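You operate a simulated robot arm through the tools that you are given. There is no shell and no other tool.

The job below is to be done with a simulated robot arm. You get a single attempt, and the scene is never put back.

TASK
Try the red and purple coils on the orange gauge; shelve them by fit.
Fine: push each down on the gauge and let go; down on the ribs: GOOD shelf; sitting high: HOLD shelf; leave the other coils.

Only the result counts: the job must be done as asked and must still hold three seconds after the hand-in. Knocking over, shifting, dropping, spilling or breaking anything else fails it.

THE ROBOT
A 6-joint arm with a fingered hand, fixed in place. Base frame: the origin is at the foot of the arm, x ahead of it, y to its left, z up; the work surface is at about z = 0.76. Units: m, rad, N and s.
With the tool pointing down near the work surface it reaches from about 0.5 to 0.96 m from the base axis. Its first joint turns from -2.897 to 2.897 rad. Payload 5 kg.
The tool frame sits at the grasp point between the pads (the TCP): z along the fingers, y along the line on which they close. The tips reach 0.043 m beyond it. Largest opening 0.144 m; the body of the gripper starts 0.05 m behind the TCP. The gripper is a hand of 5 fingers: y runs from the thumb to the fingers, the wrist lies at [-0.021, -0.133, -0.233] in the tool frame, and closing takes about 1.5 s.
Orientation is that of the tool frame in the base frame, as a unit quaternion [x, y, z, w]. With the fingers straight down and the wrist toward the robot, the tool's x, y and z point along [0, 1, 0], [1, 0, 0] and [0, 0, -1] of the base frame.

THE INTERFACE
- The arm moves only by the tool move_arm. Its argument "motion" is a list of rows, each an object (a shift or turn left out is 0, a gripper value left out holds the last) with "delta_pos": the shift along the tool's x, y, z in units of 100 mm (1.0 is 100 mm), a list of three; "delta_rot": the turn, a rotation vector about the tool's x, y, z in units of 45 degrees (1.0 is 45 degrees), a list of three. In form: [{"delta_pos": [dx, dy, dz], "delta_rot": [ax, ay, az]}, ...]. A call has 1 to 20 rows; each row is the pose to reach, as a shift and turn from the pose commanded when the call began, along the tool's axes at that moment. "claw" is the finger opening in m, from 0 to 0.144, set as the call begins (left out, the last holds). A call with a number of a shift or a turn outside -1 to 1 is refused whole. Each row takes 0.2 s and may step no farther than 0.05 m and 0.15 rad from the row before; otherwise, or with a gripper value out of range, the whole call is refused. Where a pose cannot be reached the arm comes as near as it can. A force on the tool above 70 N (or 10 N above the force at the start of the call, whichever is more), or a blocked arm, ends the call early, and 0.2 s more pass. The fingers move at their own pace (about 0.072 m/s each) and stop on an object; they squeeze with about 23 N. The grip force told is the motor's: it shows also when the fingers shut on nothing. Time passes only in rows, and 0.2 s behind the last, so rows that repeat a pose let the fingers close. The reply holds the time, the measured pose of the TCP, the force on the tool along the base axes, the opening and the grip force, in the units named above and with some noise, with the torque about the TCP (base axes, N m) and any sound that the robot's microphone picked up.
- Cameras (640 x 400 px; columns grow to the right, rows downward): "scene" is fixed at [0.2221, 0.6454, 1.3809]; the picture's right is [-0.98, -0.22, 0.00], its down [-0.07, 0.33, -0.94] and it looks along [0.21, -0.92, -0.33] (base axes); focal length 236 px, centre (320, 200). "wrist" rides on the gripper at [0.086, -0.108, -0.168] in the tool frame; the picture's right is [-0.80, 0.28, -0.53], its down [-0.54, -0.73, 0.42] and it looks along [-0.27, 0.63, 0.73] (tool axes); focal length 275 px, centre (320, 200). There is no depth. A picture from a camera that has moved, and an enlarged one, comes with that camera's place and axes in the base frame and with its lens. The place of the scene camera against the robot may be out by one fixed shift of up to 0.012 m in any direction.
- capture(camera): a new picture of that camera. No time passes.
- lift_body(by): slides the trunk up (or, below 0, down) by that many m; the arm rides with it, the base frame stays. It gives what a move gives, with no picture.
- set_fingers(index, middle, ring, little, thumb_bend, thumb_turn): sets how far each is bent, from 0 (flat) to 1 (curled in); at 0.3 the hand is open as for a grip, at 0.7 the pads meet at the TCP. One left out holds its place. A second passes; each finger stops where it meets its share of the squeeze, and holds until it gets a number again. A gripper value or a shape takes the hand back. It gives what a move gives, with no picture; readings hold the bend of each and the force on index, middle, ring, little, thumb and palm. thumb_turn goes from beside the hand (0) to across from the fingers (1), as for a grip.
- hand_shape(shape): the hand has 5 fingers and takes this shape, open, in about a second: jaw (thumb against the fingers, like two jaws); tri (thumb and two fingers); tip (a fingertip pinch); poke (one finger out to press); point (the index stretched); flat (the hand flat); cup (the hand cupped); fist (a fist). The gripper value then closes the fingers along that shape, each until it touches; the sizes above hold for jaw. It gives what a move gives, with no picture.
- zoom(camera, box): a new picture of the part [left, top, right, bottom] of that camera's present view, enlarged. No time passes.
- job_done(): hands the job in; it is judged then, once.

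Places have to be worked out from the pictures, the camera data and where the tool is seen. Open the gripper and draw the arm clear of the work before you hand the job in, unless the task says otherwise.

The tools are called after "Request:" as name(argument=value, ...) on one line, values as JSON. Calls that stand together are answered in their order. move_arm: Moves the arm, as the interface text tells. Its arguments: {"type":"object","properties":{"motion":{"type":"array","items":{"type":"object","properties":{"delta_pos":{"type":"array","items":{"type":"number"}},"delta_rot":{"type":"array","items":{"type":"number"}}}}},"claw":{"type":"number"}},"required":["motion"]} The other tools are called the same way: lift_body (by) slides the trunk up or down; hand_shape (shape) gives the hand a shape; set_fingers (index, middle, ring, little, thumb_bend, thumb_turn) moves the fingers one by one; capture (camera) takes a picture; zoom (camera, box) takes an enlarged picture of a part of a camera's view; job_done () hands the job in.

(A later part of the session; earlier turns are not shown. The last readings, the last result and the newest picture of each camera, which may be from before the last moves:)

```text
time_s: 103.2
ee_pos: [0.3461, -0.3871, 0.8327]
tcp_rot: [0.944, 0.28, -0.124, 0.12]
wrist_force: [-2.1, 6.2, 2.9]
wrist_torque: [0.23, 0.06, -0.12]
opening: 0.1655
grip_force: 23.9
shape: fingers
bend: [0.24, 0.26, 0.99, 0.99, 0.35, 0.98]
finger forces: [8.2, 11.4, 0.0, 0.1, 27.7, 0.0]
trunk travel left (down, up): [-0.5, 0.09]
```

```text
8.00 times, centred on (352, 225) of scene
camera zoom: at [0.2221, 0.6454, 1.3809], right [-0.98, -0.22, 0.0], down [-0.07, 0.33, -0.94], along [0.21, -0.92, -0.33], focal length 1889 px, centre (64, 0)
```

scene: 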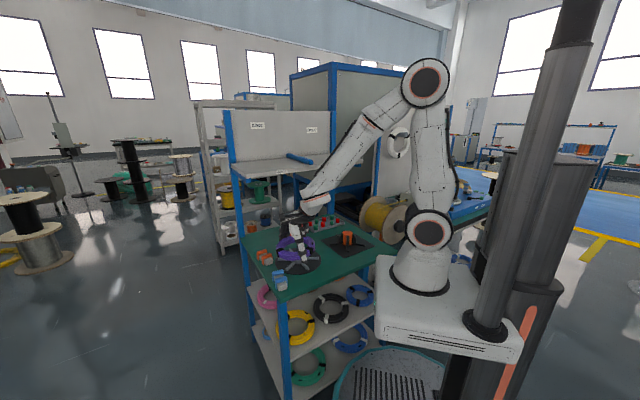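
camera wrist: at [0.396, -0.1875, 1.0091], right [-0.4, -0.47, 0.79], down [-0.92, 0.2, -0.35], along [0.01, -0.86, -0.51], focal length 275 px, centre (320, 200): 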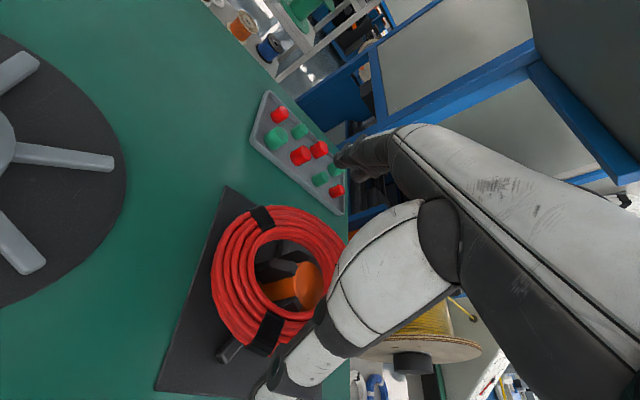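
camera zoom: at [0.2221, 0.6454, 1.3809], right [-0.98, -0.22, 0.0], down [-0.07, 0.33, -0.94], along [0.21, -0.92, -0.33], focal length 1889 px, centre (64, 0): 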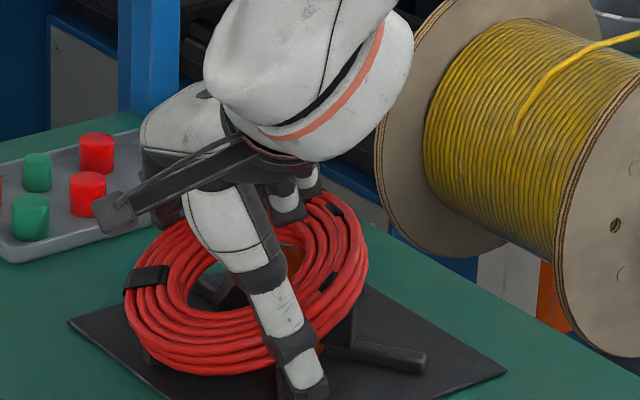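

Gripped (opening 0.1655, same as purple). I lift straight up off the gauge.

Request:
move_arm(motion=[{"delta_pos": [-0.03, 0.016, -0.094]}, {"delta_pos": [-0.06, 0.031, -0.188]}, {"delta_pos": [-0.1, 0.052, -0.31]}, {"delta_pos": [-0.15, 0.079, -0.47]}, {"delta_pos": [-0.21, 0.11, -0.657]}, {"delta_pos": [-0.21, 0.11, -0.657]}])

Request:
zoom(camera="scene", box=[310, 180, 390, 250])

Request:
capture(camera="wrist")

```text
time_s: 104.6
ee_pos: [0.347, -0.3874, 0.9019]
tcp_rot: [0.944, 0.28, -0.125, 0.119]
wrist_force: [0.7, 0.0, -2.7]
wrist_torque: [0.03, 0.0, 0.0]
opening: 0.1642
grip_force: 22.2
shape: fingers
bend: [0.24, 0.26, 0.99, 0.99, 0.36, 0.98]
finger forces: [8.7, 12.9, 0.1, 0.0, 23.2, 0.0]
trunk travel left (down, up): [-0.5, 0.09]
```

```text
5.71 times, centred on (350, 215) of scene
camera zoom: at [0.2221, 0.6454, 1.3809], right [-0.98, -0.22, 0.0], down [-0.07, 0.33, -0.94], along [0.21, -0.92, -0.33], focal length 1349 px, centre (149, 114)
```

zoom: 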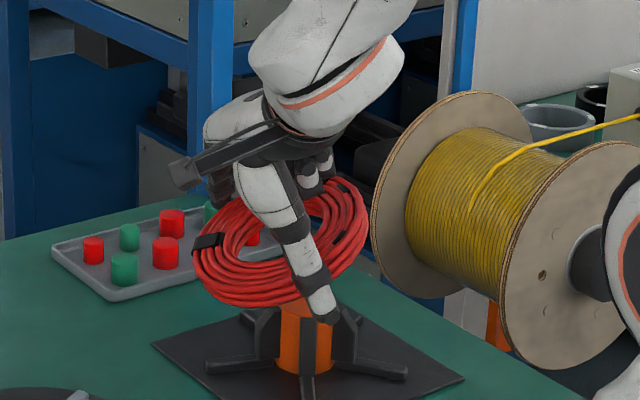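

```text
taken
camera wrist: at [0.3851, -0.2065, 1.0178], right [-0.4, -0.47, 0.79], down [-0.92, 0.2, -0.35], along [0.01, -0.86, -0.51], focal length 275 px, centre (320, 200)
```

wrist: 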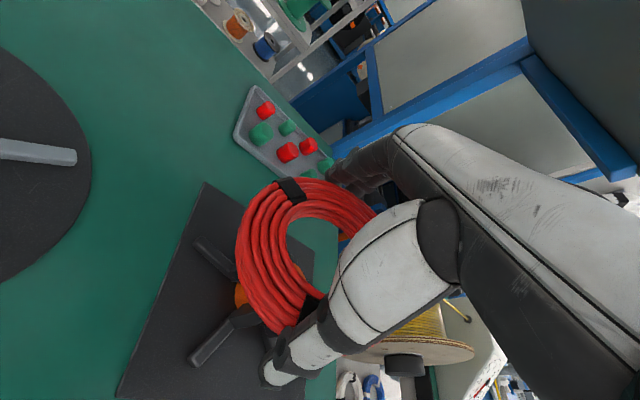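

Red is free of the gauge and held firmly. I level the hand (and so the coil) by undoing the lean.

Request:
move_arm(motion=[{"delta_pos": [-0.03, 0.016, -0.094], "delta_rot": [0.05, 0.1, 0]}, {"delta_pos": [-0.06, 0.031, -0.188], "delta_rot": [0.1, 0.2, 0]}, {"delta_pos": [-0.06, 0.031, -0.188], "delta_rot": [0.15, 0.3, 0]}, {"delta_pos": [-0.06, 0.031, -0.188], "delta_rot": [0.2013, 0.3947, 0]}, {"delta_pos": [-0.06, 0.031, -0.188], "delta_rot": [0.2013, 0.3947, 0]}])

Request:
zoom(camera="scene", box=[310, 180, 390, 250])

Request:
capture(camera="wrist")

```text
time_s: 105.8
ee_pos: [0.3435, -0.3856, 0.9209]
tcp_rot: [0.959, 0.283, -0.014, 0.006]
wrist_force: [0.7, -0.1, -2.8]
wrist_torque: [0.03, 0.0, 0.0]
opening: 0.1637
grip_force: 21.9
shape: fingers
bend: [0.24, 0.26, 0.99, 0.99, 0.36, 0.98]
finger forces: [8.1, 13.3, 0.1, 0.0, 22.5, 0.0]
out of reach, approached as far as the arm can: row 4, 5
trunk travel left (down, up): [-0.5, 0.09]
```

```text
5.71 times, centred on (350, 215) of scene
camera zoom: at [0.2221, 0.6454, 1.3809], right [-0.98, -0.22, 0.0], down [-0.07, 0.33, -0.94], along [0.21, -0.92, -0.33], focal length 1349 px, centre (149, 114)
```

zoom: 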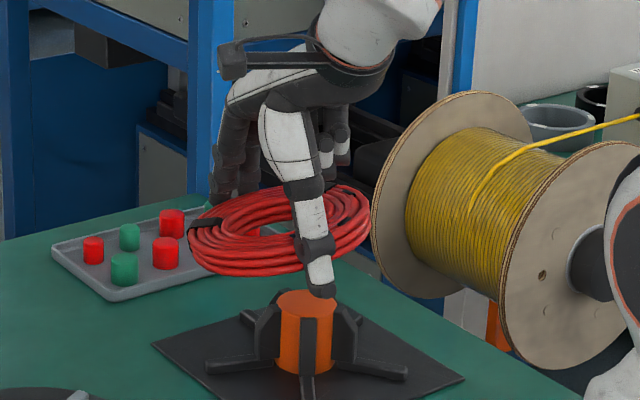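

```text
taken
camera wrist: at [0.3621, -0.2442, 1.0854], right [-0.5, -0.66, 0.56], down [-0.86, 0.31, -0.41], along [0.1, -0.69, -0.72], focal length 275 px, centre (320, 200)
```

wrist: 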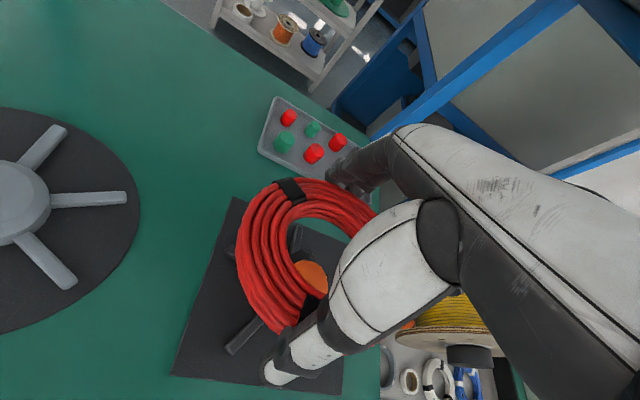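

The arm is near its reach limit with this yaw (1.7° residual). I turn back to the comfortable -90° while moving over the gauge axis; the coil still shows a slight tilt, which I'll trim next.

Request:
move_arm(motion=[{"delta_pos": [-0.05, 0.02, 0], "delta_rot": [0, 0, 0.15]}, {"delta_pos": [-0.1, 0.04, 0], "delta_rot": [0, 0, 0.3]}, {"delta_pos": [-0.16, 0.06, 0], "delta_rot": [0, 0, 0.45]}, {"delta_pos": [-0.22, 0.08, 0], "delta_rot": [0, 0, 0.6]}, {"delta_pos": [-0.282, 0.096, 0], "delta_rot": [0, 0, 0.733]}, {"delta_pos": [-0.282, 0.096, 0], "delta_rot": [0, 0, 0.733]}])

Request:
zoom(camera="scene", box=[315, 185, 385, 245])

Request:
capture(camera="wrist")

```text
time_s: 107.2
ee_pos: [0.325, -0.4096, 0.9202]
tcp_rot: [1.0, 0.001, 0.001, 0.0]
wrist_force: [0.3, 0.0, -1.6]
wrist_torque: [0.01, -0.02, 0.0]
opening: 0.1633
grip_force: 21.6
shape: fingers
bend: [0.24, 0.25, 0.99, 0.99, 0.36, 0.98]
finger forces: [8.0, 13.4, 0.0, 0.0, 22.5, 0.0]
trunk travel left (down, up): [-0.5, 0.09]
```

```text
6.67 times, centred on (350, 215) of scene
camera zoom: at [0.2221, 0.6454, 1.3809], right [-0.98, -0.22, 0.0], down [-0.07, 0.33, -0.94], along [0.21, -0.92, -0.33], focal length 1574 px, centre (120, 100)
```

zoom: 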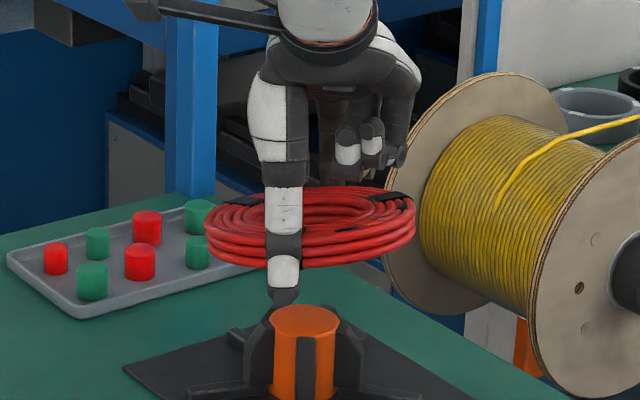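

```text
taken
camera wrist: at [0.4121, -0.3003, 1.0884], right [-0.8, -0.28, 0.53], down [-0.54, 0.73, -0.42], along [-0.27, -0.63, -0.73], focal length 275 px, centre (320, 200)
```

wrist: 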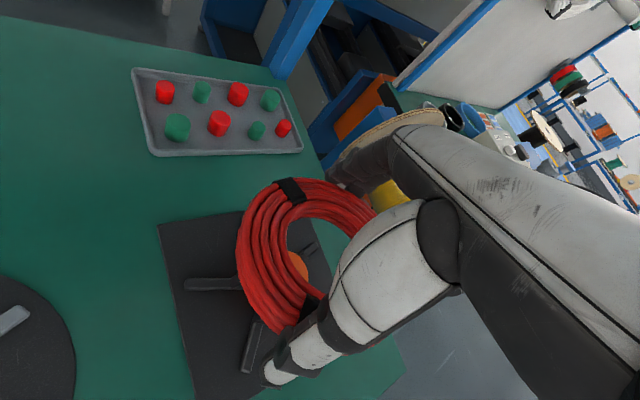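

The hand is vertical and over the axis. I zoom in to see how level the coil is in the grip.

Request:
zoom(camera="scene", box=[330, 198, 374, 234])

Request:
zoom(camera="wrist", box=[200, 150, 420, 390])

```text
11.11 times, centred on (352, 216) of scene
camera zoom: at [0.2221, 0.6454, 1.3809], right [-0.98, -0.22, 0.0], down [-0.07, 0.33, -0.94], along [0.21, -0.92, -0.33], focal length 2623 px, centre (-36, 22)
```

zoom: 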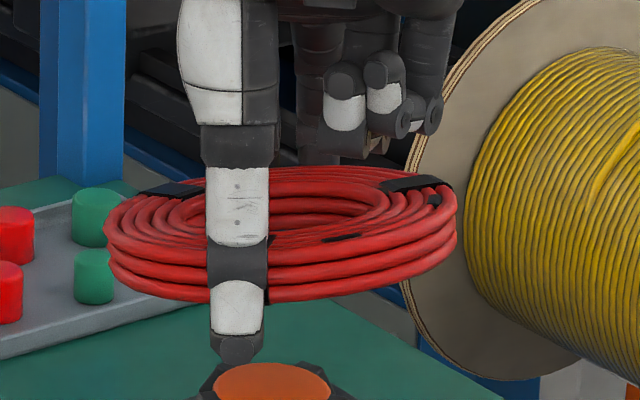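

```text
1.67 times, centred on (310, 270) of wrist
camera zoom: at [0.4121, -0.3003, 1.0884], right [-0.8, -0.28, 0.53], down [-0.54, 0.73, -0.42], along [-0.27, -0.63, -0.73], focal length 459 px, centre (337, 83)
```

zoom: 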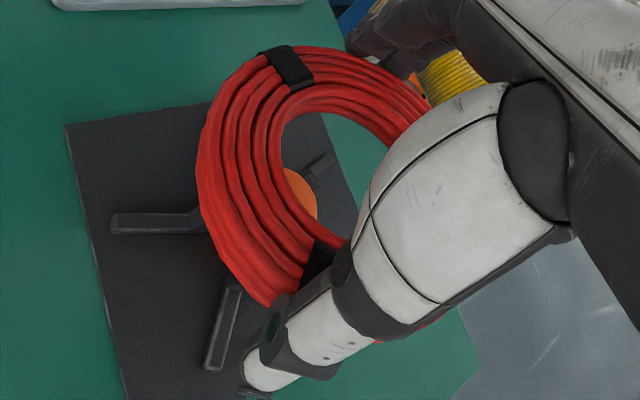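

The coil is tilted about 11° in the grip, with the thumb side high. I lean the hand accordingly (thumb side down) to bring the coil level.

Request:
move_arm(motion=[{"delta_rot": [-0.08, 0.018, 0]}, {"delta_rot": [-0.16, 0.036, 0]}, {"delta_rot": [-0.245, 0.053, 0]}, {"delta_rot": [-0.245, 0.053, 0]}])

Request:
zoom(camera="scene", box=[325, 195, 377, 238])

Request:
capture(camera="wrist")

```text
time_s: 108.2
ee_pos: [0.3266, -0.4091, 0.9204]
tcp_rot: [0.995, 0.0, 0.021, 0.096]
wrist_force: [0.1, -0.3, -2.5]
wrist_torque: [0.04, -0.09, 0.01]
opening: 0.1634
grip_force: 22.1
shape: fingers
bend: [0.24, 0.25, 0.99, 0.99, 0.36, 0.98]
finger forces: [7.9, 13.1, 0.1, 0.1, 22.5, 0.0]
trunk travel left (down, up): [-0.5, 0.09]
```

```text
9.30 times, centred on (351, 216) of scene
camera zoom: at [0.2221, 0.6454, 1.3809], right [-0.98, -0.22, 0.0], down [-0.07, 0.33, -0.94], along [0.21, -0.92, -0.33], focal length 2196 px, centre (32, 46)
```

zoom: 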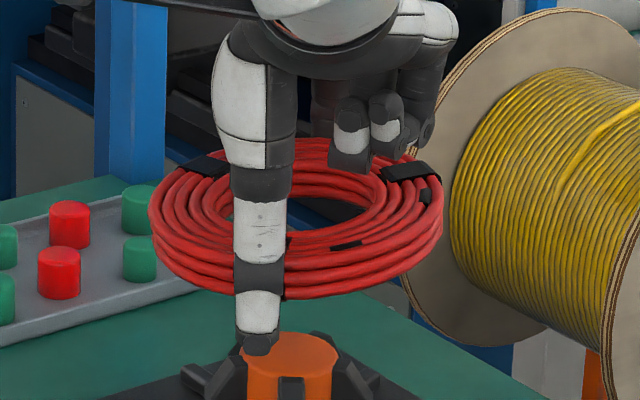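

```text
taken
camera wrist: at [0.4054, -0.2697, 1.0681], right [-0.82, -0.18, 0.54], down [-0.52, 0.63, -0.58], along [-0.24, -0.76, -0.61], focal length 275 px, centre (320, 200)
```

wrist: 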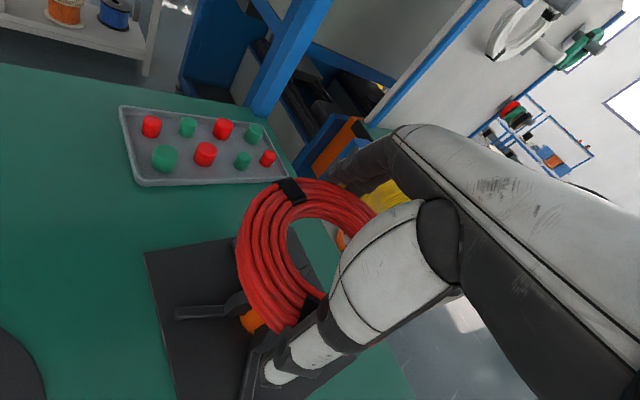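

The coil is now level and centred over the gauge within a few mm. I lower it 7 cm toward the fin chamfers.

Request:
move_arm(motion=[{"delta_pos": [-0.008, -0.038, 0.196]}, {"delta_pos": [-0.016, -0.076, 0.392]}, {"delta_pos": [-0.024, -0.115, 0.588]}, {"delta_pos": [-0.029, -0.134, 0.686]}, {"delta_pos": [-0.029, -0.134, 0.686]}])

Request:
zoom(camera="scene", box=[325, 203, 377, 246])

Request:
zoom(camera="wrist", box=[180, 150, 420, 400])

```text
time_s: 109.4
ee_pos: [0.3261, -0.4092, 0.8502]
tcp_rot: [0.995, 0.001, 0.021, 0.095]
wrist_force: [0.0, 0.2, -1.5]
wrist_torque: [0.07, -0.05, 0.01]
opening: 0.1637
grip_force: 21.5
shape: fingers
bend: [0.24, 0.25, 0.99, 0.99, 0.36, 0.98]
finger forces: [8.0, 13.2, 0.0, 0.0, 22.6, 0.0]
trunk travel left (down, up): [-0.5, 0.09]
```

```text
9.30 times, centred on (351, 224) of scene
camera zoom: at [0.2221, 0.6454, 1.3809], right [-0.98, -0.22, 0.0], down [-0.07, 0.33, -0.94], along [0.21, -0.92, -0.33], focal length 2196 px, centre (32, -28)
```

zoom: 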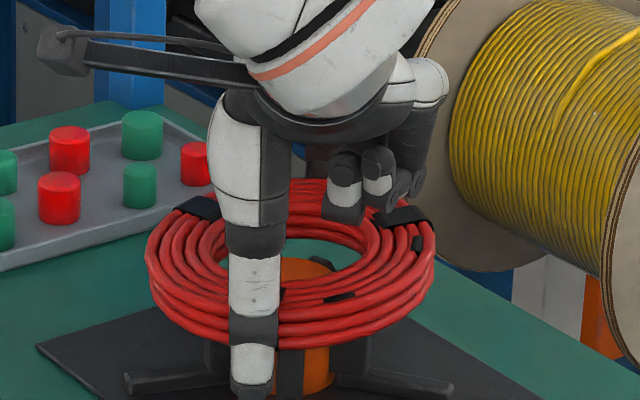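

```text
1.60 times, centred on (300, 275) of wrist
camera zoom: at [0.4056, -0.2694, 0.9978], right [-0.82, -0.18, 0.54], down [-0.52, 0.63, -0.58], along [-0.24, -0.76, -0.61], focal length 440 px, centre (352, 80)
```

zoom: 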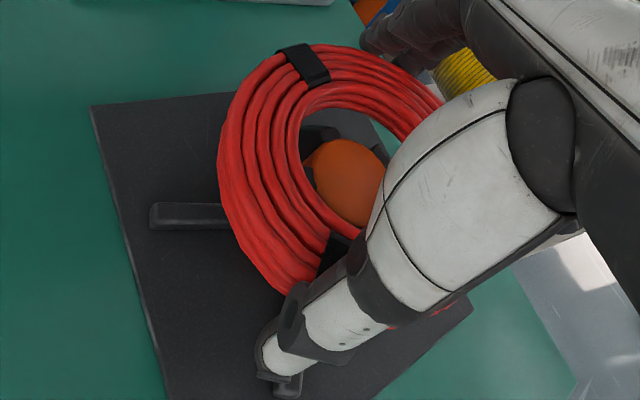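

Seen from above, the core is about 5 mm off the hole's centre, so I shift the coil 5 mm and lower in small steps until it seats.

Request:
move_arm(motion=[{"delta_pos": [0, -0.049, -0.01]}, {"delta_pos": [-0.002, -0.059, 0.039]}, {"delta_pos": [-0.004, -0.068, 0.088]}, {"delta_pos": [-0.006, -0.078, 0.137]}, {"delta_pos": [-0.006, -0.078, 0.137]}])

Request:
zoom(camera="scene", box=[325, 203, 377, 246])

```text
time_s: 110.6
ee_pos: [0.3264, -0.4027, 0.8364]
tcp_rot: [0.995, 0.001, 0.023, 0.097]
wrist_force: [3.8, 8.9, 26.5]
wrist_torque: [0.44, -0.15, -0.01]
opening: 0.1646
grip_force: 26.4
shape: fingers
bend: [0.24, 0.26, 0.99, 0.99, 0.37, 0.98]
finger forces: [10.5, 11.8, 0.1, 0.1, 29.5, 0.1]
trunk travel left (down, up): [-0.5, 0.09]
```

```text
9.30 times, centred on (351, 224) of scene
camera zoom: at [0.2221, 0.6454, 1.3809], right [-0.98, -0.22, 0.0], down [-0.07, 0.33, -0.94], along [0.21, -0.92, -0.33], focal length 2196 px, centre (32, -28)
```

zoom: 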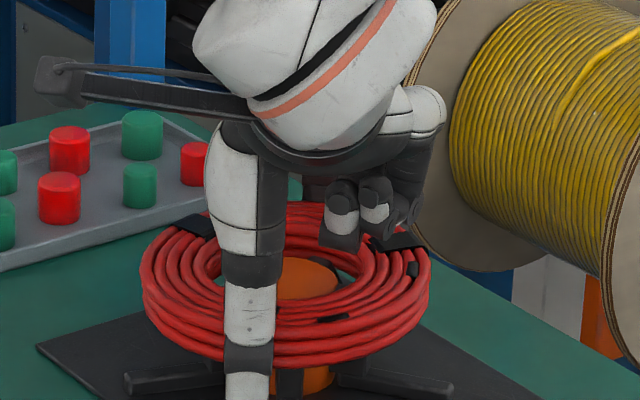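

26 N of reaction: the coil is pressed onto the fins and won't go further. I let go here.

Request:
set_fingers(index=0.15, middle=0.15, thumb_bend=0.15)

Request:
zoom(camera="scene", box=[325, 203, 377, 246])

Request:
zoom(camera="wrist", box=[180, 150, 420, 400])

```text
time_s: 111.6
ee_pos: [0.3247, -0.4045, 0.8346]
tcp_rot: [0.995, 0.0, 0.022, 0.096]
wrist_force: [0.6, 0.2, -0.3]
wrist_torque: [-0.02, 0.01, 0.01]
opening: 0.1968
grip_force: 0.1
shape: fingers
bend: [0.15, 0.15, 0.99, 0.99, 0.15, 0.96]
finger forces: [0.1, 0.0, 0.0, 0.0, 0.0, 0.0]
trunk travel left (down, up): [-0.5, 0.09]
```

```text
9.30 times, centred on (351, 224) of scene
camera zoom: at [0.2221, 0.6454, 1.3809], right [-0.98, -0.22, 0.0], down [-0.07, 0.33, -0.94], along [0.21, -0.92, -0.33], focal length 2196 px, centre (32, -28)
```

zoom: 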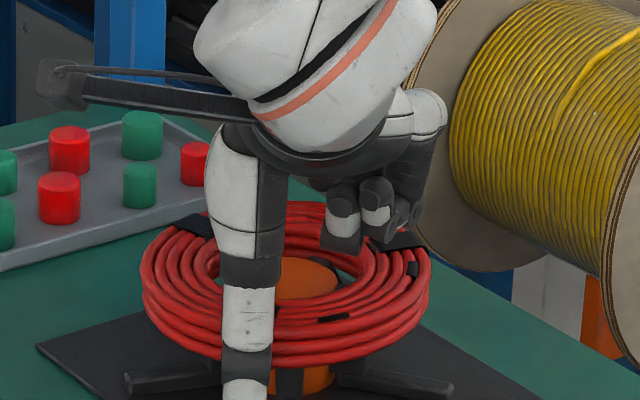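

```text
1.60 times, centred on (300, 275) of wrist
camera zoom: at [0.4053, -0.2645, 0.9829], right [-0.82, -0.18, 0.54], down [-0.52, 0.63, -0.58], along [-0.24, -0.76, -0.61], focal length 440 px, centre (352, 80)
```

zoom: 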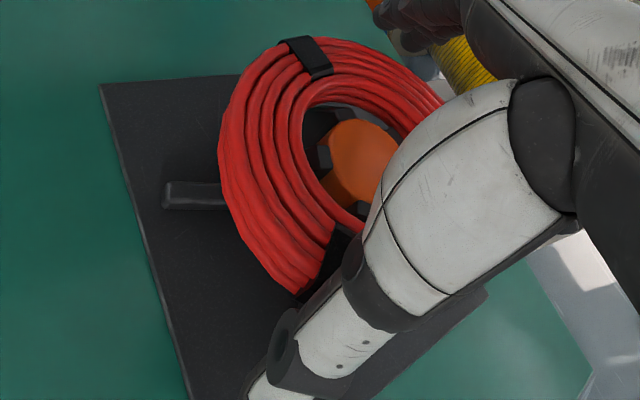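

Released, red stays level and high on the fins. I raise the hand straight up to inspect it unobstructed.

Request:
move_arm(motion=[{"delta_pos": [0.01, 0.038, -0.196]}, {"delta_pos": [0.02, 0.086, -0.44]}, {"delta_pos": [0.03, 0.134, -0.686]}, {"delta_pos": [0.04, 0.191, -0.98]}, {"delta_pos": [0.04, 0.191, -0.98]}])

Request:
zoom(camera="scene", box=[324, 208, 376, 250])

Request:
zoom(camera="wrist", box=[160, 150, 420, 400])

```text
time_s: 112.8
ee_pos: [0.326, -0.403, 0.9356]
tcp_rot: [0.995, 0.001, 0.022, 0.097]
wrist_force: [-0.5, 0.3, 0.7]
wrist_torque: [0.03, -0.01, 0.0]
opening: 0.1971
grip_force: 0.1
shape: fingers
bend: [0.15, 0.15, 0.99, 0.99, 0.15, 0.96]
finger forces: [0.0, 0.0, 0.2, 0.1, 0.0, 0.0]
trunk travel left (down, up): [-0.5, 0.09]
```

```text
9.52 times, centred on (350, 229) of scene
camera zoom: at [0.2221, 0.6454, 1.3809], right [-0.98, -0.22, 0.0], down [-0.07, 0.33, -0.94], along [0.21, -0.92, -0.33], focal length 2249 px, centre (34, -76)
```

zoom: 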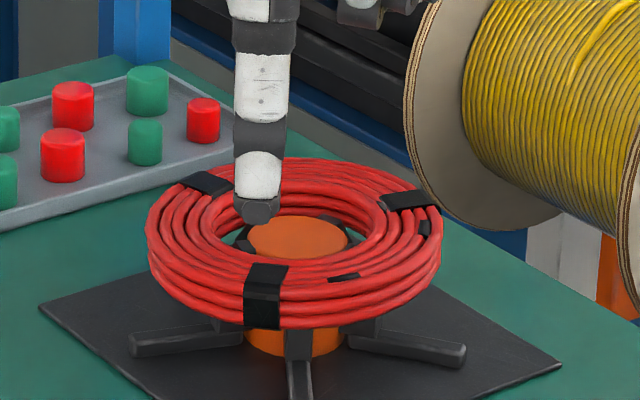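

```text
1.60 times, centred on (290, 275) of wrist
camera zoom: at [0.4058, -0.2641, 1.0837], right [-0.82, -0.18, 0.54], down [-0.52, 0.63, -0.58], along [-0.24, -0.76, -0.61], focal length 440 px, centre (368, 80)
```

zoom: 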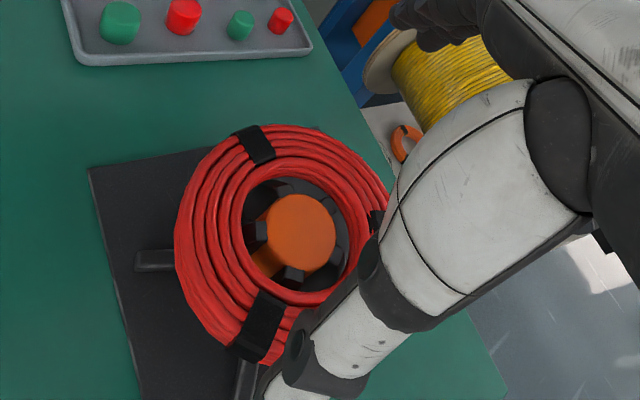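

Red is level and clearly sitting high, with a gap of about 2.5 cm above the ribs even after a 26 N push, so it goes to HOLD. I straighten the hand and position it for a level wide grip.

Request:
move_arm(motion=[{"delta_pos": [-0.01, 0, 0], "delta_rot": [0.08, -0.018, 0]}, {"delta_pos": [-0.02, 0.005, 0], "delta_rot": [0.165, -0.037, 0]}, {"delta_pos": [-0.025, 0.011, 0.15], "delta_rot": [0.2474, -0.0559, 0]}, {"delta_pos": [-0.025, 0.011, 0.358], "delta_rot": [0.2474, -0.0559, 0]}, {"delta_pos": [-0.025, 0.011, 0.358], "delta_rot": [0.2474, -0.0559, 0]}])

Request:
zoom(camera="wrist", box=[160, 130, 420, 400])

Request:
zoom(camera="scene", box=[320, 198, 384, 248])

```text
time_s: 114.0
ee_pos: [0.3245, -0.412, 0.8994]
tcp_rot: [1.0, 0.0, -0.001, -0.001]
wrist_force: [0.7, -0.1, -0.5]
wrist_torque: [0.01, -0.01, -0.01]
opening: 0.1968
grip_force: 0.1
shape: fingers
bend: [0.15, 0.15, 0.99, 0.99, 0.15, 0.96]
finger forces: [0.0, 0.1, 0.0, 0.1, 0.0, 0.0]
trunk travel left (down, up): [-0.5, 0.09]
```

```text
1.48 times, centred on (290, 265) of wrist
camera zoom: at [0.4118, -0.3031, 1.0685], right [-0.8, -0.29, 0.53], down [-0.54, 0.73, -0.42], along [-0.27, -0.63, -0.73], focal length 408 px, centre (364, 104)
```

zoom: 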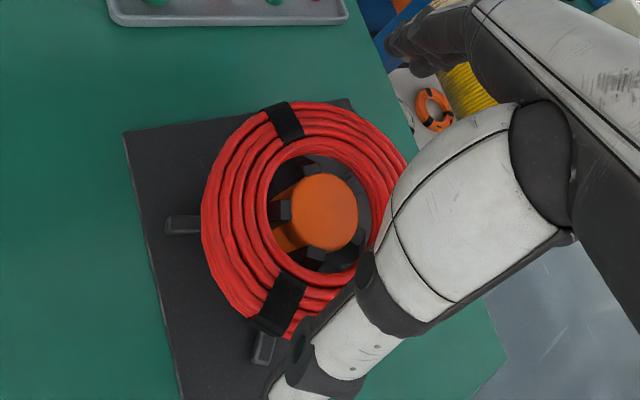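

```text
8.00 times, centred on (352, 223) of scene
camera zoom: at [0.2221, 0.6454, 1.3809], right [-0.98, -0.22, 0.0], down [-0.07, 0.33, -0.94], along [0.21, -0.92, -0.33], focal length 1889 px, centre (64, 16)
```

zoom: 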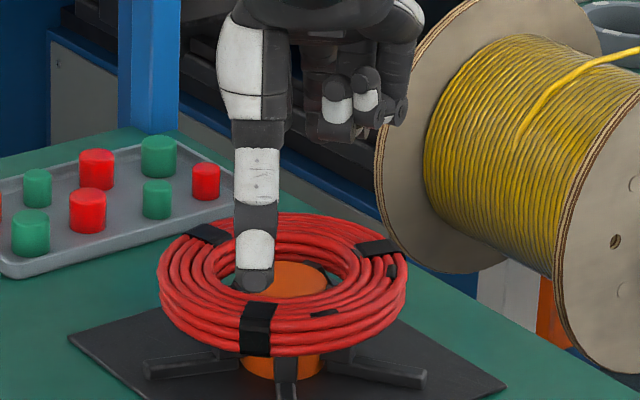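

The hand is vertical and straddling the coil. I descend around it.

Request:
move_arm(motion=[{"delta_pos": [0, 0, 0.2]}, {"delta_pos": [0, 0, 0.4]}, {"delta_pos": [0, 0, 0.55]}, {"delta_pos": [0, 0, 0.64]}, {"delta_pos": [0, 0, 0.64]}])

Request:
zoom(camera="wrist", box=[160, 130, 420, 400])

Request:
zoom(camera="scene", box=[320, 198, 384, 248])

```text
time_s: 115.2
ee_pos: [0.3261, -0.4118, 0.8367]
tcp_rot: [1.0, 0.0, -0.002, -0.001]
wrist_force: [-0.2, 0.3, 0.9]
wrist_torque: [0.01, 0.03, 0.03]
opening: 0.1969
grip_force: 0.0
shape: fingers
bend: [0.15, 0.15, 0.99, 0.99, 0.15, 0.96]
finger forces: [0.0, 0.1, 0.0, 0.1, 0.0, 0.0]
trunk travel left (down, up): [-0.5, 0.09]
```

```text
1.48 times, centred on (290, 265) of wrist
camera zoom: at [0.412, -0.3035, 1.0046], right [-0.8, -0.29, 0.53], down [-0.54, 0.73, -0.42], along [-0.27, -0.63, -0.73], focal length 408 px, centre (364, 104)
```

zoom: 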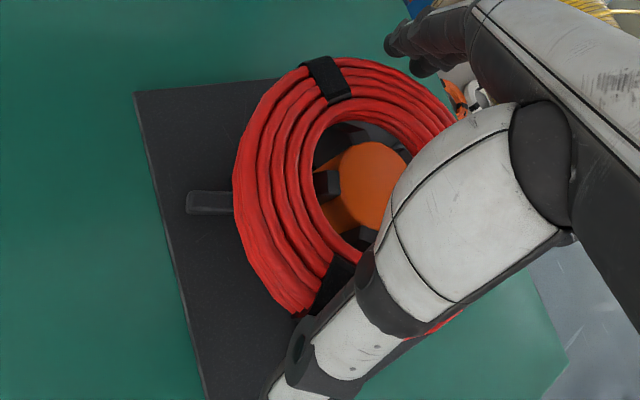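

```text
8.00 times, centred on (352, 223) of scene
camera zoom: at [0.2221, 0.6454, 1.3809], right [-0.98, -0.22, 0.0], down [-0.07, 0.33, -0.94], along [0.21, -0.92, -0.33], focal length 1889 px, centre (64, 16)
```

zoom: 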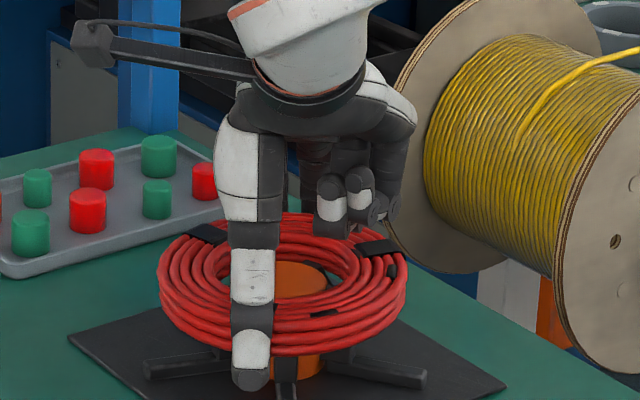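

Good straddle. I close the wide grip.

Request:
set_fingers(index=0.4, middle=0.4, thumb_bend=0.45)

Request:
zoom(camera="scene", box=[320, 198, 384, 248])

```text
time_s: 116.2
ee_pos: [0.3255, -0.4124, 0.837]
tcp_rot: [1.0, 0.0, 0.0, 0.0]
wrist_force: [3.3, 2.4, 16.2]
wrist_torque: [0.27, -0.09, -0.05]
opening: 0.1723
grip_force: 22.5
shape: fingers
bend: [0.22, 0.28, 0.99, 0.99, 0.33, 0.98]
finger forces: [11.1, 8.6, 0.1, 0.0, 26.5, 0.0]
trunk travel left (down, up): [-0.5, 0.09]
```

```text
8.00 times, centred on (352, 223) of scene
camera zoom: at [0.2221, 0.6454, 1.3809], right [-0.98, -0.22, 0.0], down [-0.07, 0.33, -0.94], along [0.21, -0.92, -0.33], focal length 1889 px, centre (64, 16)
```

zoom: 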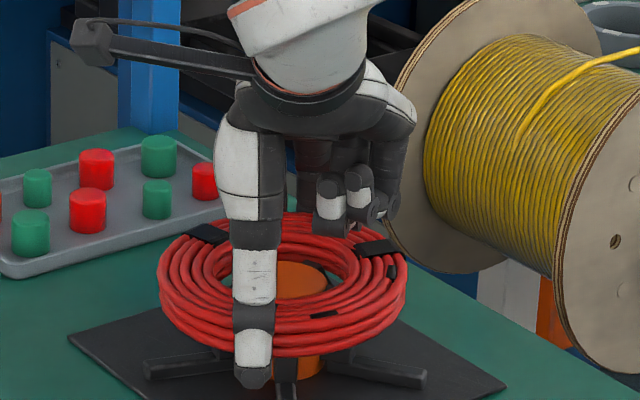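

Gripped, though the fingers bear down somewhat on the coil. I lift slowly and check that the coil comes along level.

Request:
move_arm(motion=[{"delta_pos": [0, 0, -0.05]}, {"delta_pos": [0, 0, -0.1]}, {"delta_pos": [0, 0, -0.16]}, {"delta_pos": [0, 0, -0.22]}, {"delta_pos": [0, 0, -0.22]}])

Request:
zoom(camera="scene", box=[320, 195, 384, 245])

```text
time_s: 117.4
ee_pos: [0.3243, -0.4121, 0.8581]
tcp_rot: [1.0, 0.001, -0.001, -0.001]
wrist_force: [0.5, -0.2, -2.3]
wrist_torque: [-0.01, -0.04, 0.0]
opening: 0.1711
grip_force: 21.0
shape: fingers
bend: [0.22, 0.27, 0.99, 0.99, 0.34, 0.98]
finger forces: [9.3, 11.9, 0.1, 0.1, 21.0, 0.1]
trunk travel left (down, up): [-0.5, 0.09]
```

```text
8.00 times, centred on (352, 220) of scene
camera zoom: at [0.2221, 0.6454, 1.3809], right [-0.98, -0.22, 0.0], down [-0.07, 0.33, -0.94], along [0.21, -0.92, -0.33], focal length 1889 px, centre (64, 40)
```

zoom: 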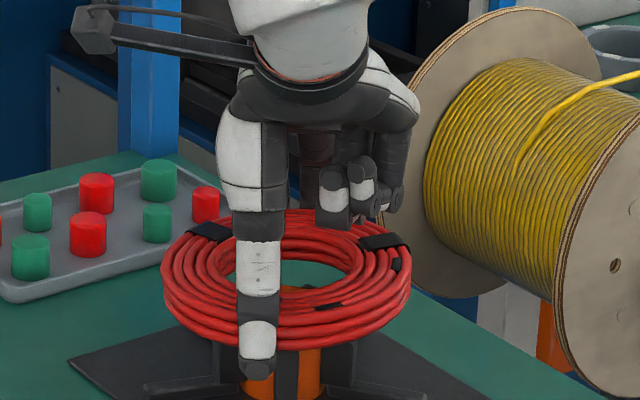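

Red hangs level in a balanced grip. I carry it along the same corridor route.

Request:
move_arm(motion=[{"delta_pos": [0, 0, -0.2]}, {"delta_pos": [0, 0, -0.45]}, {"delta_pos": [0.2, -0.2, -0.47]}, {"delta_pos": [0.45, -0.45, -0.47]}, {"delta_pos": [0.7, -0.7, -0.47]}, {"delta_pos": [0.95, -1.0, -0.47]}, {"delta_pos": [0.95, -1.0, -0.47]}])

Request:
zoom(camera="scene", box=[270, 150, 400, 260])

```text
time_s: 119.0
ee_pos: [0.42, -0.31, 0.9063]
tcp_rot: [1.0, 0.0, -0.002, -0.002]
wrist_force: [0.2, 0.1, -2.1]
wrist_torque: [0.01, -0.01, -0.01]
opening: 0.1711
grip_force: 20.6
shape: fingers
bend: [0.22, 0.27, 0.99, 0.99, 0.35, 0.98]
finger forces: [9.3, 11.8, 0.1, 0.0, 20.8, 0.1]
trunk travel left (down, up): [-0.5, 0.09]
```

```text
3.64 times, centred on (335, 205) of scene
camera zoom: at [0.2221, 0.6454, 1.3809], right [-0.98, -0.22, 0.0], down [-0.07, 0.33, -0.94], along [0.21, -0.92, -0.33], focal length 859 px, centre (266, 182)
```

zoom: 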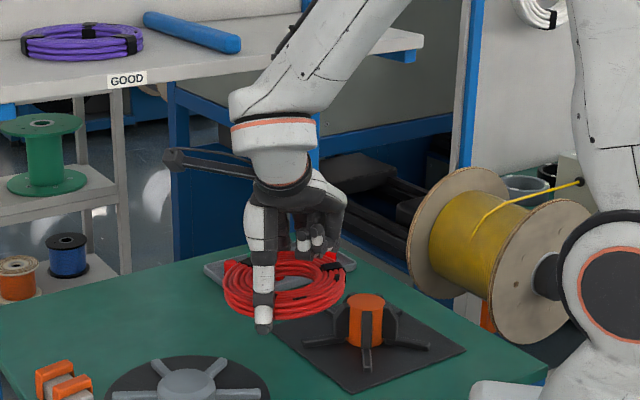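

The coil is steady and the gauge undisturbed. I continue to the corridor with the same two turning moves as for purple.

Request:
move_arm(motion=[{"delta_pos": [0.2, -0.24, 0], "delta_rot": [0, 0, -0.12]}, {"delta_pos": [0.4, -0.48, 0], "delta_rot": [0, 0, -0.25]}, {"delta_pos": [0.6, -0.72, 0], "delta_rot": [0, 0, -0.37]}, {"delta_pos": [0.79, -0.97, 0], "delta_rot": [0, 0, -0.5]}, {"delta_pos": [0.79, -0.97, 0], "delta_rot": [0, 0, -0.5]}])

Request:
move_arm(motion=[{"delta_pos": [0.09, -0.2, 0], "delta_rot": [0, 0, -0.12]}, {"delta_pos": [0.18, -0.4, 0], "delta_rot": [0, 0, -0.25]}, {"delta_pos": [0.27, -0.6, 0], "delta_rot": [0, 0, -0.37]}, {"delta_pos": [0.345, -0.83, 0], "delta_rot": [0, 0, -0.5]}, {"delta_pos": [0.345, -0.83, 0], "delta_rot": [0, 0, -0.5]}])

```text
time_s: 120.2
ee_pos: [0.4994, -0.2145, 0.9047]
tcp_rot: [0.981, 0.195, -0.001, 0.0]
wrist_force: [-0.5, -0.1, -2.1]
wrist_torque: [-0.02, -0.01, -0.02]
opening: 0.171
grip_force: 20.9
shape: fingers
bend: [0.22, 0.27, 0.99, 0.99, 0.35, 0.98]
finger forces: [9.0, 11.8, 0.0, 0.0, 20.5, 0.1]
trunk travel left (down, up): [-0.5, 0.09]
```

```text
time_s: 121.4
ee_pos: [0.4989, -0.1249, 0.9051]
tcp_rot: [0.923, 0.384, -0.001, -0.001]
wrist_force: [-0.5, -0.2, -1.9]
wrist_torque: [0.0, -0.03, 0.0]
opening: 0.1709
grip_force: 21.0
shape: fingers
bend: [0.22, 0.27, 0.99, 0.99, 0.35, 0.98]
finger forces: [9.2, 11.7, 0.1, 0.0, 20.6, 0.0]
trunk travel left (down, up): [-0.5, 0.09]
```

In the corridor at (0.499,-0.125). I raise above shelf height.

Request:
move_arm(motion=[{"delta_pos": [0, 0, -0.33]}, {"delta_pos": [0, 0, -0.66]}, {"delta_pos": [0, 0, -1.0]}])

Request:
move_arm(motion=[{"delta_pos": [0, 0, -0.33]}, {"delta_pos": [0, 0, -0.66]}, {"delta_pos": [0, 0, -1.0]}])

Request:
move_arm(motion=[{"delta_pos": [0, 0, -0.33]}, {"delta_pos": [0, 0, -0.66]}, {"delta_pos": [0, 0, -1.0]}])

Request:
move_arm(motion=[{"delta_pos": [0, 0, -0.33]}, {"delta_pos": [0, 0, -0.66]}, {"delta_pos": [0, 0, -0.95]}, {"delta_pos": [0, 0, -0.95]}])

Request:
capture(camera="wrist")

Request:
zoom(camera="scene", box=[220, 50, 400, 200])

```text
time_s: 122.2
ee_pos: [0.499, -0.1233, 1.0054]
tcp_rot: [0.923, 0.384, 0.0, -0.001]
wrist_force: [-0.5, -0.2, -2.7]
wrist_torque: [-0.01, -0.04, -0.03]
opening: 0.1706
grip_force: 20.5
shape: fingers
bend: [0.22, 0.27, 0.99, 0.99, 0.35, 0.98]
finger forces: [9.1, 11.8, 0.0, 0.1, 20.4, 0.0]
trunk travel left (down, up): [-0.5, 0.09]
```

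```text
time_s: 123.0
ee_pos: [0.4989, -0.1239, 1.1059]
tcp_rot: [0.924, 0.382, 0.0, -0.001]
wrist_force: [0.3, -0.6, -1.9]
wrist_torque: [0.03, 0.03, 0.0]
opening: 0.1705
grip_force: 20.8
shape: fingers
bend: [0.22, 0.27, 0.99, 0.99, 0.35, 0.98]
finger forces: [9.0, 11.8, 0.0, 0.0, 20.4, 0.0]
trunk travel left (down, up): [-0.5, 0.09]
```

```text
time_s: 123.8
ee_pos: [0.4995, -0.1259, 1.2056]
tcp_rot: [0.924, 0.384, -0.001, -0.001]
wrist_force: [-1.0, 0.6, -2.7]
wrist_torque: [0.02, 0.01, -0.02]
opening: 0.1704
grip_force: 20.2
shape: fingers
bend: [0.22, 0.27, 0.99, 0.99, 0.35, 0.98]
finger forces: [9.0, 11.9, 0.1, 0.1, 20.4, 0.1]
trunk travel left (down, up): [-0.5, 0.09]
```

```text
time_s: 124.8
ee_pos: [0.5008, -0.1246, 1.2998]
tcp_rot: [0.924, 0.383, -0.001, -0.001]
wrist_force: [0.0, -0.2, -2.2]
wrist_torque: [0.02, -0.01, -0.02]
opening: 0.1705
grip_force: 20.2
shape: fingers
bend: [0.22, 0.27, 0.99, 0.99, 0.35, 0.98]
finger forces: [8.8, 11.9, 0.0, 0.1, 20.3, 0.0]
trunk travel left (down, up): [-0.5, 0.09]
```

```text
taken
camera wrist: at [0.4841, 0.0119, 1.4687], right [-0.36, -0.77, 0.53], down [-0.9, 0.13, -0.42], along [0.25, -0.63, -0.73], focal length 275 px, centre (320, 200)
```

wrist: 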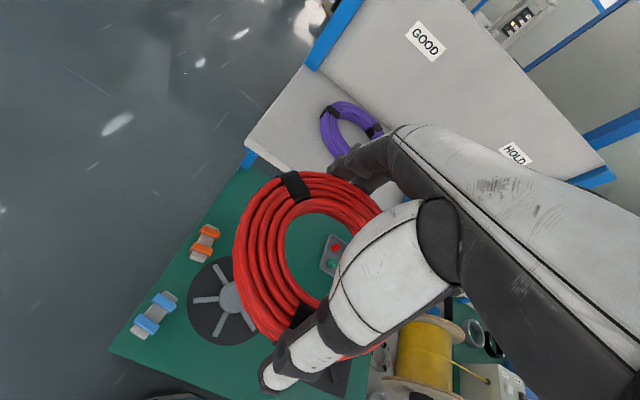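

```text
2.67 times, centred on (310, 125) of scene
camera zoom: at [0.2221, 0.6454, 1.3809], right [-0.98, -0.22, 0.0], down [-0.07, 0.33, -0.94], along [0.21, -0.92, -0.33], focal length 630 px, centre (347, 400)
```

zoom: 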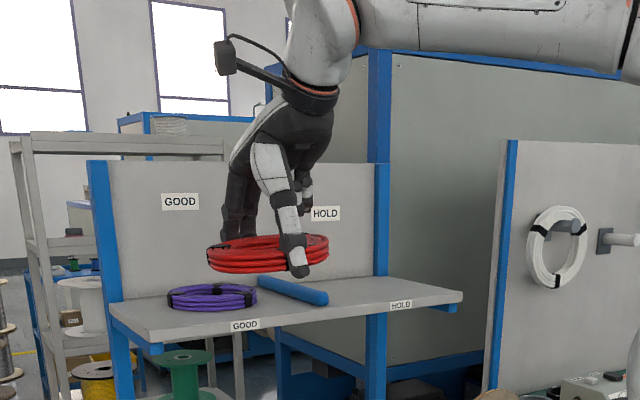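

Red is high above the shelf and stable. HOLD's free area is centred near (0.465,-0.575). I move there diagonally in steps, passing in front of purple and above the divider.

Request:
move_arm(motion=[{"delta_pos": [-0.29, 0.24, 0]}, {"delta_pos": [-0.58, 0.48, 0]}, {"delta_pos": [-0.86, 0.73, 0]}])

Request:
move_arm(motion=[{"delta_pos": [-0.29, 0.24, 0]}, {"delta_pos": [-0.58, 0.48, 0]}, {"delta_pos": [-0.86, 0.73, 0]}, {"delta_pos": [-0.86, 0.73, 0]}])

Request:
capture(camera="wrist")

Request:
zoom(camera="scene", box=[220, 60, 400, 200])

```text
time_s: 125.6
ee_pos: [0.4906, -0.2403, 1.3001]
tcp_rot: [0.924, 0.383, -0.001, -0.001]
wrist_force: [0.7, -0.9, -1.8]
wrist_torque: [0.01, 0.01, -0.02]
opening: 0.1701
grip_force: 20.1
shape: fingers
bend: [0.22, 0.27, 0.99, 0.99, 0.35, 0.98]
finger forces: [8.9, 12.1, 0.0, 0.1, 20.5, 0.1]
trunk travel left (down, up): [-0.5, 0.09]
```

```text
time_s: 126.6
ee_pos: [0.4805, -0.3516, 1.3007]
tcp_rot: [0.924, 0.383, -0.001, -0.001]
wrist_force: [-0.3, -0.5, -1.9]
wrist_torque: [0.03, 0.02, 0.02]
opening: 0.1702
grip_force: 20.8
shape: fingers
bend: [0.22, 0.27, 0.99, 0.99, 0.35, 0.98]
finger forces: [8.9, 12.0, 0.1, 0.1, 20.5, 0.0]
trunk travel left (down, up): [-0.5, 0.09]
```

```text
taken
camera wrist: at [0.4657, -0.2141, 1.469], right [-0.36, -0.77, 0.53], down [-0.9, 0.13, -0.42], along [0.25, -0.63, -0.73], focal length 275 px, centre (320, 200)
```

wrist: 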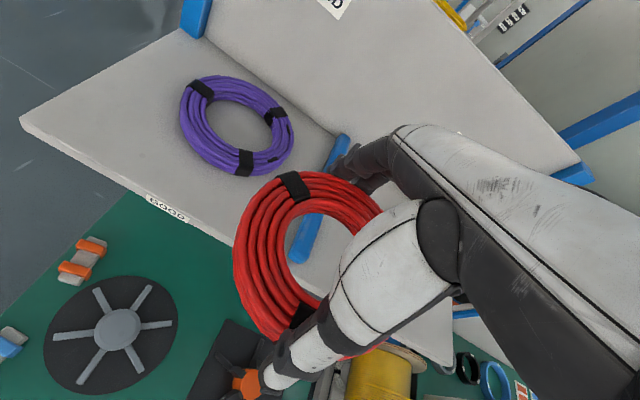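

```text
2.86 times, centred on (310, 130) of scene
camera zoom: at [0.2221, 0.6454, 1.3809], right [-0.98, -0.22, 0.0], down [-0.07, 0.33, -0.94], along [0.21, -0.92, -0.33], focal length 675 px, centre (349, 400)
```

zoom: 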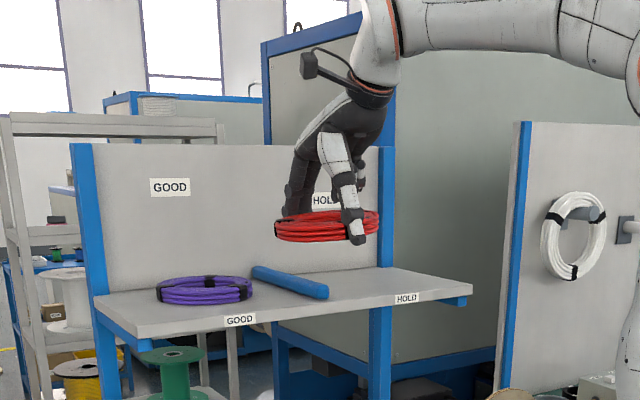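

The divider is at x+y≈0.105 and the shelf's right end at −0.334, so the HOLD centre target (0.46,-0.58) has 6–7 cm of margin each side. I continue there.

Request:
move_arm(motion=[{"delta_pos": [-0.29, 0.24, 0]}, {"delta_pos": [-0.58, 0.48, 0]}, {"delta_pos": [-0.88, 0.734, 0]}])

Request:
move_arm(motion=[{"delta_pos": [-0.29, 0.24, 0]}, {"delta_pos": [-0.58, 0.48, 0]}, {"delta_pos": [-0.88, 0.734, 0]}, {"delta_pos": [-0.88, 0.734, 0]}])

Request:
capture(camera="wrist")

Request:
zoom(camera="scene", box=[240, 80, 400, 190])

```text
time_s: 127.4
ee_pos: [0.4716, -0.4658, 1.2991]
tcp_rot: [0.924, 0.382, 0.0, -0.003]
wrist_force: [0.4, -0.5, -2.4]
wrist_torque: [0.04, 0.0, -0.01]
opening: 0.1702
grip_force: 21.0
shape: fingers
bend: [0.22, 0.27, 0.99, 0.99, 0.35, 0.98]
finger forces: [8.7, 12.1, 0.1, 0.0, 20.4, 0.0]
trunk travel left (down, up): [-0.5, 0.09]
```

```text
time_s: 128.4
ee_pos: [0.4607, -0.5798, 1.3003]
tcp_rot: [0.924, 0.383, 0.0, -0.001]
wrist_force: [-0.2, -0.1, -3.1]
wrist_torque: [0.06, -0.03, -0.01]
opening: 0.17
grip_force: 20.3
shape: fingers
bend: [0.22, 0.27, 0.99, 0.99, 0.35, 0.98]
finger forces: [8.7, 12.1, 0.1, 0.0, 20.5, 0.0]
trunk travel left (down, up): [-0.5, 0.09]
```

```text
taken
camera wrist: at [0.4449, -0.4425, 1.4681], right [-0.36, -0.77, 0.53], down [-0.9, 0.13, -0.42], along [0.25, -0.63, -0.73], focal length 275 px, centre (320, 200)
```

wrist: 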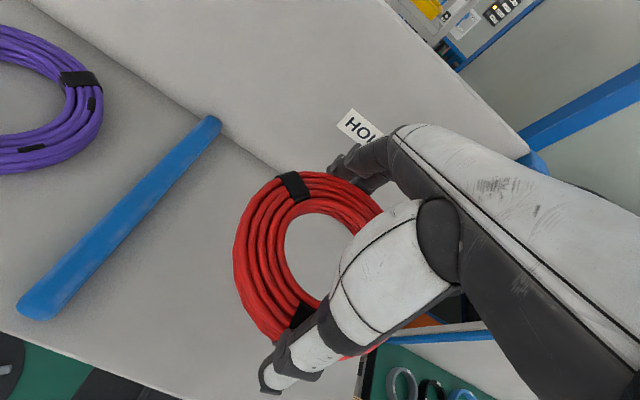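

```text
3.64 times, centred on (320, 135) of scene
camera zoom: at [0.2221, 0.6454, 1.3809], right [-0.98, -0.22, 0.0], down [-0.07, 0.33, -0.94], along [0.21, -0.92, -0.33], focal length 859 px, centre (320, 436)
```

zoom: 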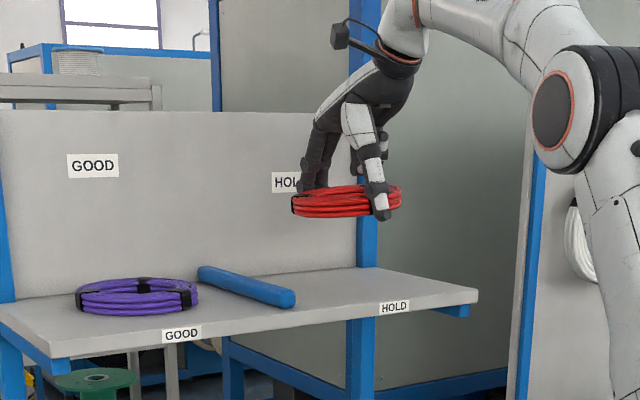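

Directly over the HOLD area. I lower toward the shelf.

Request:
move_arm(motion=[{"delta_pos": [0, 0, 0.25]}, {"delta_pos": [0, 0, 0.5]}, {"delta_pos": [0, 0, 0.7]}, {"delta_pos": [0, 0, 0.85]}, {"delta_pos": [0, 0, 0.85]}])

Request:
zoom(camera="scene", box=[290, 120, 370, 180])

```text
time_s: 129.6
ee_pos: [0.4618, -0.5791, 1.215]
tcp_rot: [0.924, 0.382, 0.0, 0.0]
wrist_force: [-1.2, -0.4, -2.2]
wrist_torque: [-0.01, -0.01, 0.0]
opening: 0.1698
grip_force: 20.7
shape: fingers
bend: [0.22, 0.27, 0.99, 0.99, 0.35, 0.98]
finger forces: [8.7, 12.1, 0.1, 0.0, 20.3, 0.0]
trunk travel left (down, up): [-0.5, 0.09]
```

```text
6.67 times, centred on (330, 150) of scene
camera zoom: at [0.2221, 0.6454, 1.3809], right [-0.98, -0.22, 0.0], down [-0.07, 0.33, -0.94], along [0.21, -0.92, -0.33], focal length 1574 px, centre (253, 533)
```

zoom: 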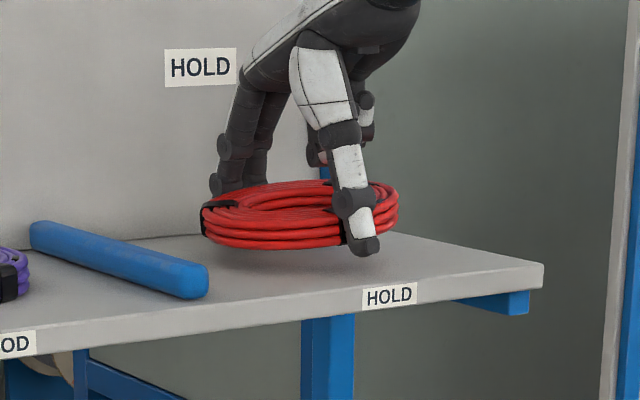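

Just above the shelf. I lower in small steps to first contact.

Request:
move_arm(motion=[{"delta_pos": [0, 0, 0.04]}, {"delta_pos": [0, 0, 0.08]}, {"delta_pos": [0, 0, 0.1]}, {"delta_pos": [0, 0, 0.1]}])

Request:
zoom(camera="scene", box=[300, 135, 360, 175])

```text
time_s: 130.6
ee_pos: [0.461, -0.5787, 1.2043]
tcp_rot: [0.924, 0.382, 0.0, 0.0]
wrist_force: [0.4, -0.6, -2.6]
wrist_torque: [0.04, -0.05, 0.01]
opening: 0.1698
grip_force: 20.7
shape: fingers
bend: [0.22, 0.27, 0.99, 0.99, 0.35, 0.98]
finger forces: [8.8, 12.1, 0.0, 0.0, 20.3, 0.0]
trunk travel left (down, up): [-0.5, 0.09]
```

```text
10.00 times, centred on (330, 155) of scene
camera zoom: at [0.2221, 0.6454, 1.3809], right [-0.98, -0.22, 0.0], down [-0.07, 0.33, -0.94], along [0.21, -0.92, -0.33], focal length 2361 px, centre (220, 650)
```

zoom: 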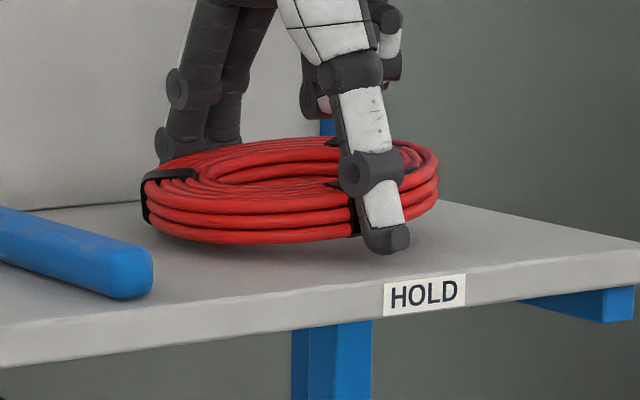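

Request:
move_arm(motion=[{"delta_pos": [0, 0, 0.03]}, {"delta_pos": [0, 0, 0.05]}, {"delta_pos": [0, 0, 0.05]}])

Request:
zoom(camera="scene", box=[300, 135, 360, 175])

```text
time_s: 131.4
ee_pos: [0.4605, -0.5782, 1.2011]
tcp_rot: [0.924, 0.383, 0.001, 0.001]
wrist_force: [0.2, 1.8, 12.9]
wrist_torque: [-1.06, -0.82, 0.01]
opening: 0.1694
grip_force: 27.9
shape: fingers
bend: [0.22, 0.27, 0.99, 0.99, 0.35, 0.98]
finger forces: [11.0, 24.6, 0.0, 0.0, 19.5, 0.1]
trunk travel left (down, up): [-0.5, 0.09]
```

```text
10.00 times, centred on (330, 155) of scene
camera zoom: at [0.2221, 0.6454, 1.3809], right [-0.98, -0.22, 0.0], down [-0.07, 0.33, -0.94], along [0.21, -0.92, -0.33], focal length 2361 px, centre (220, 650)
```

zoom: 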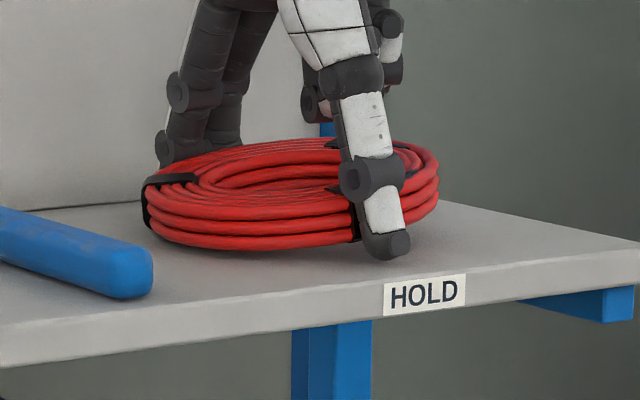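

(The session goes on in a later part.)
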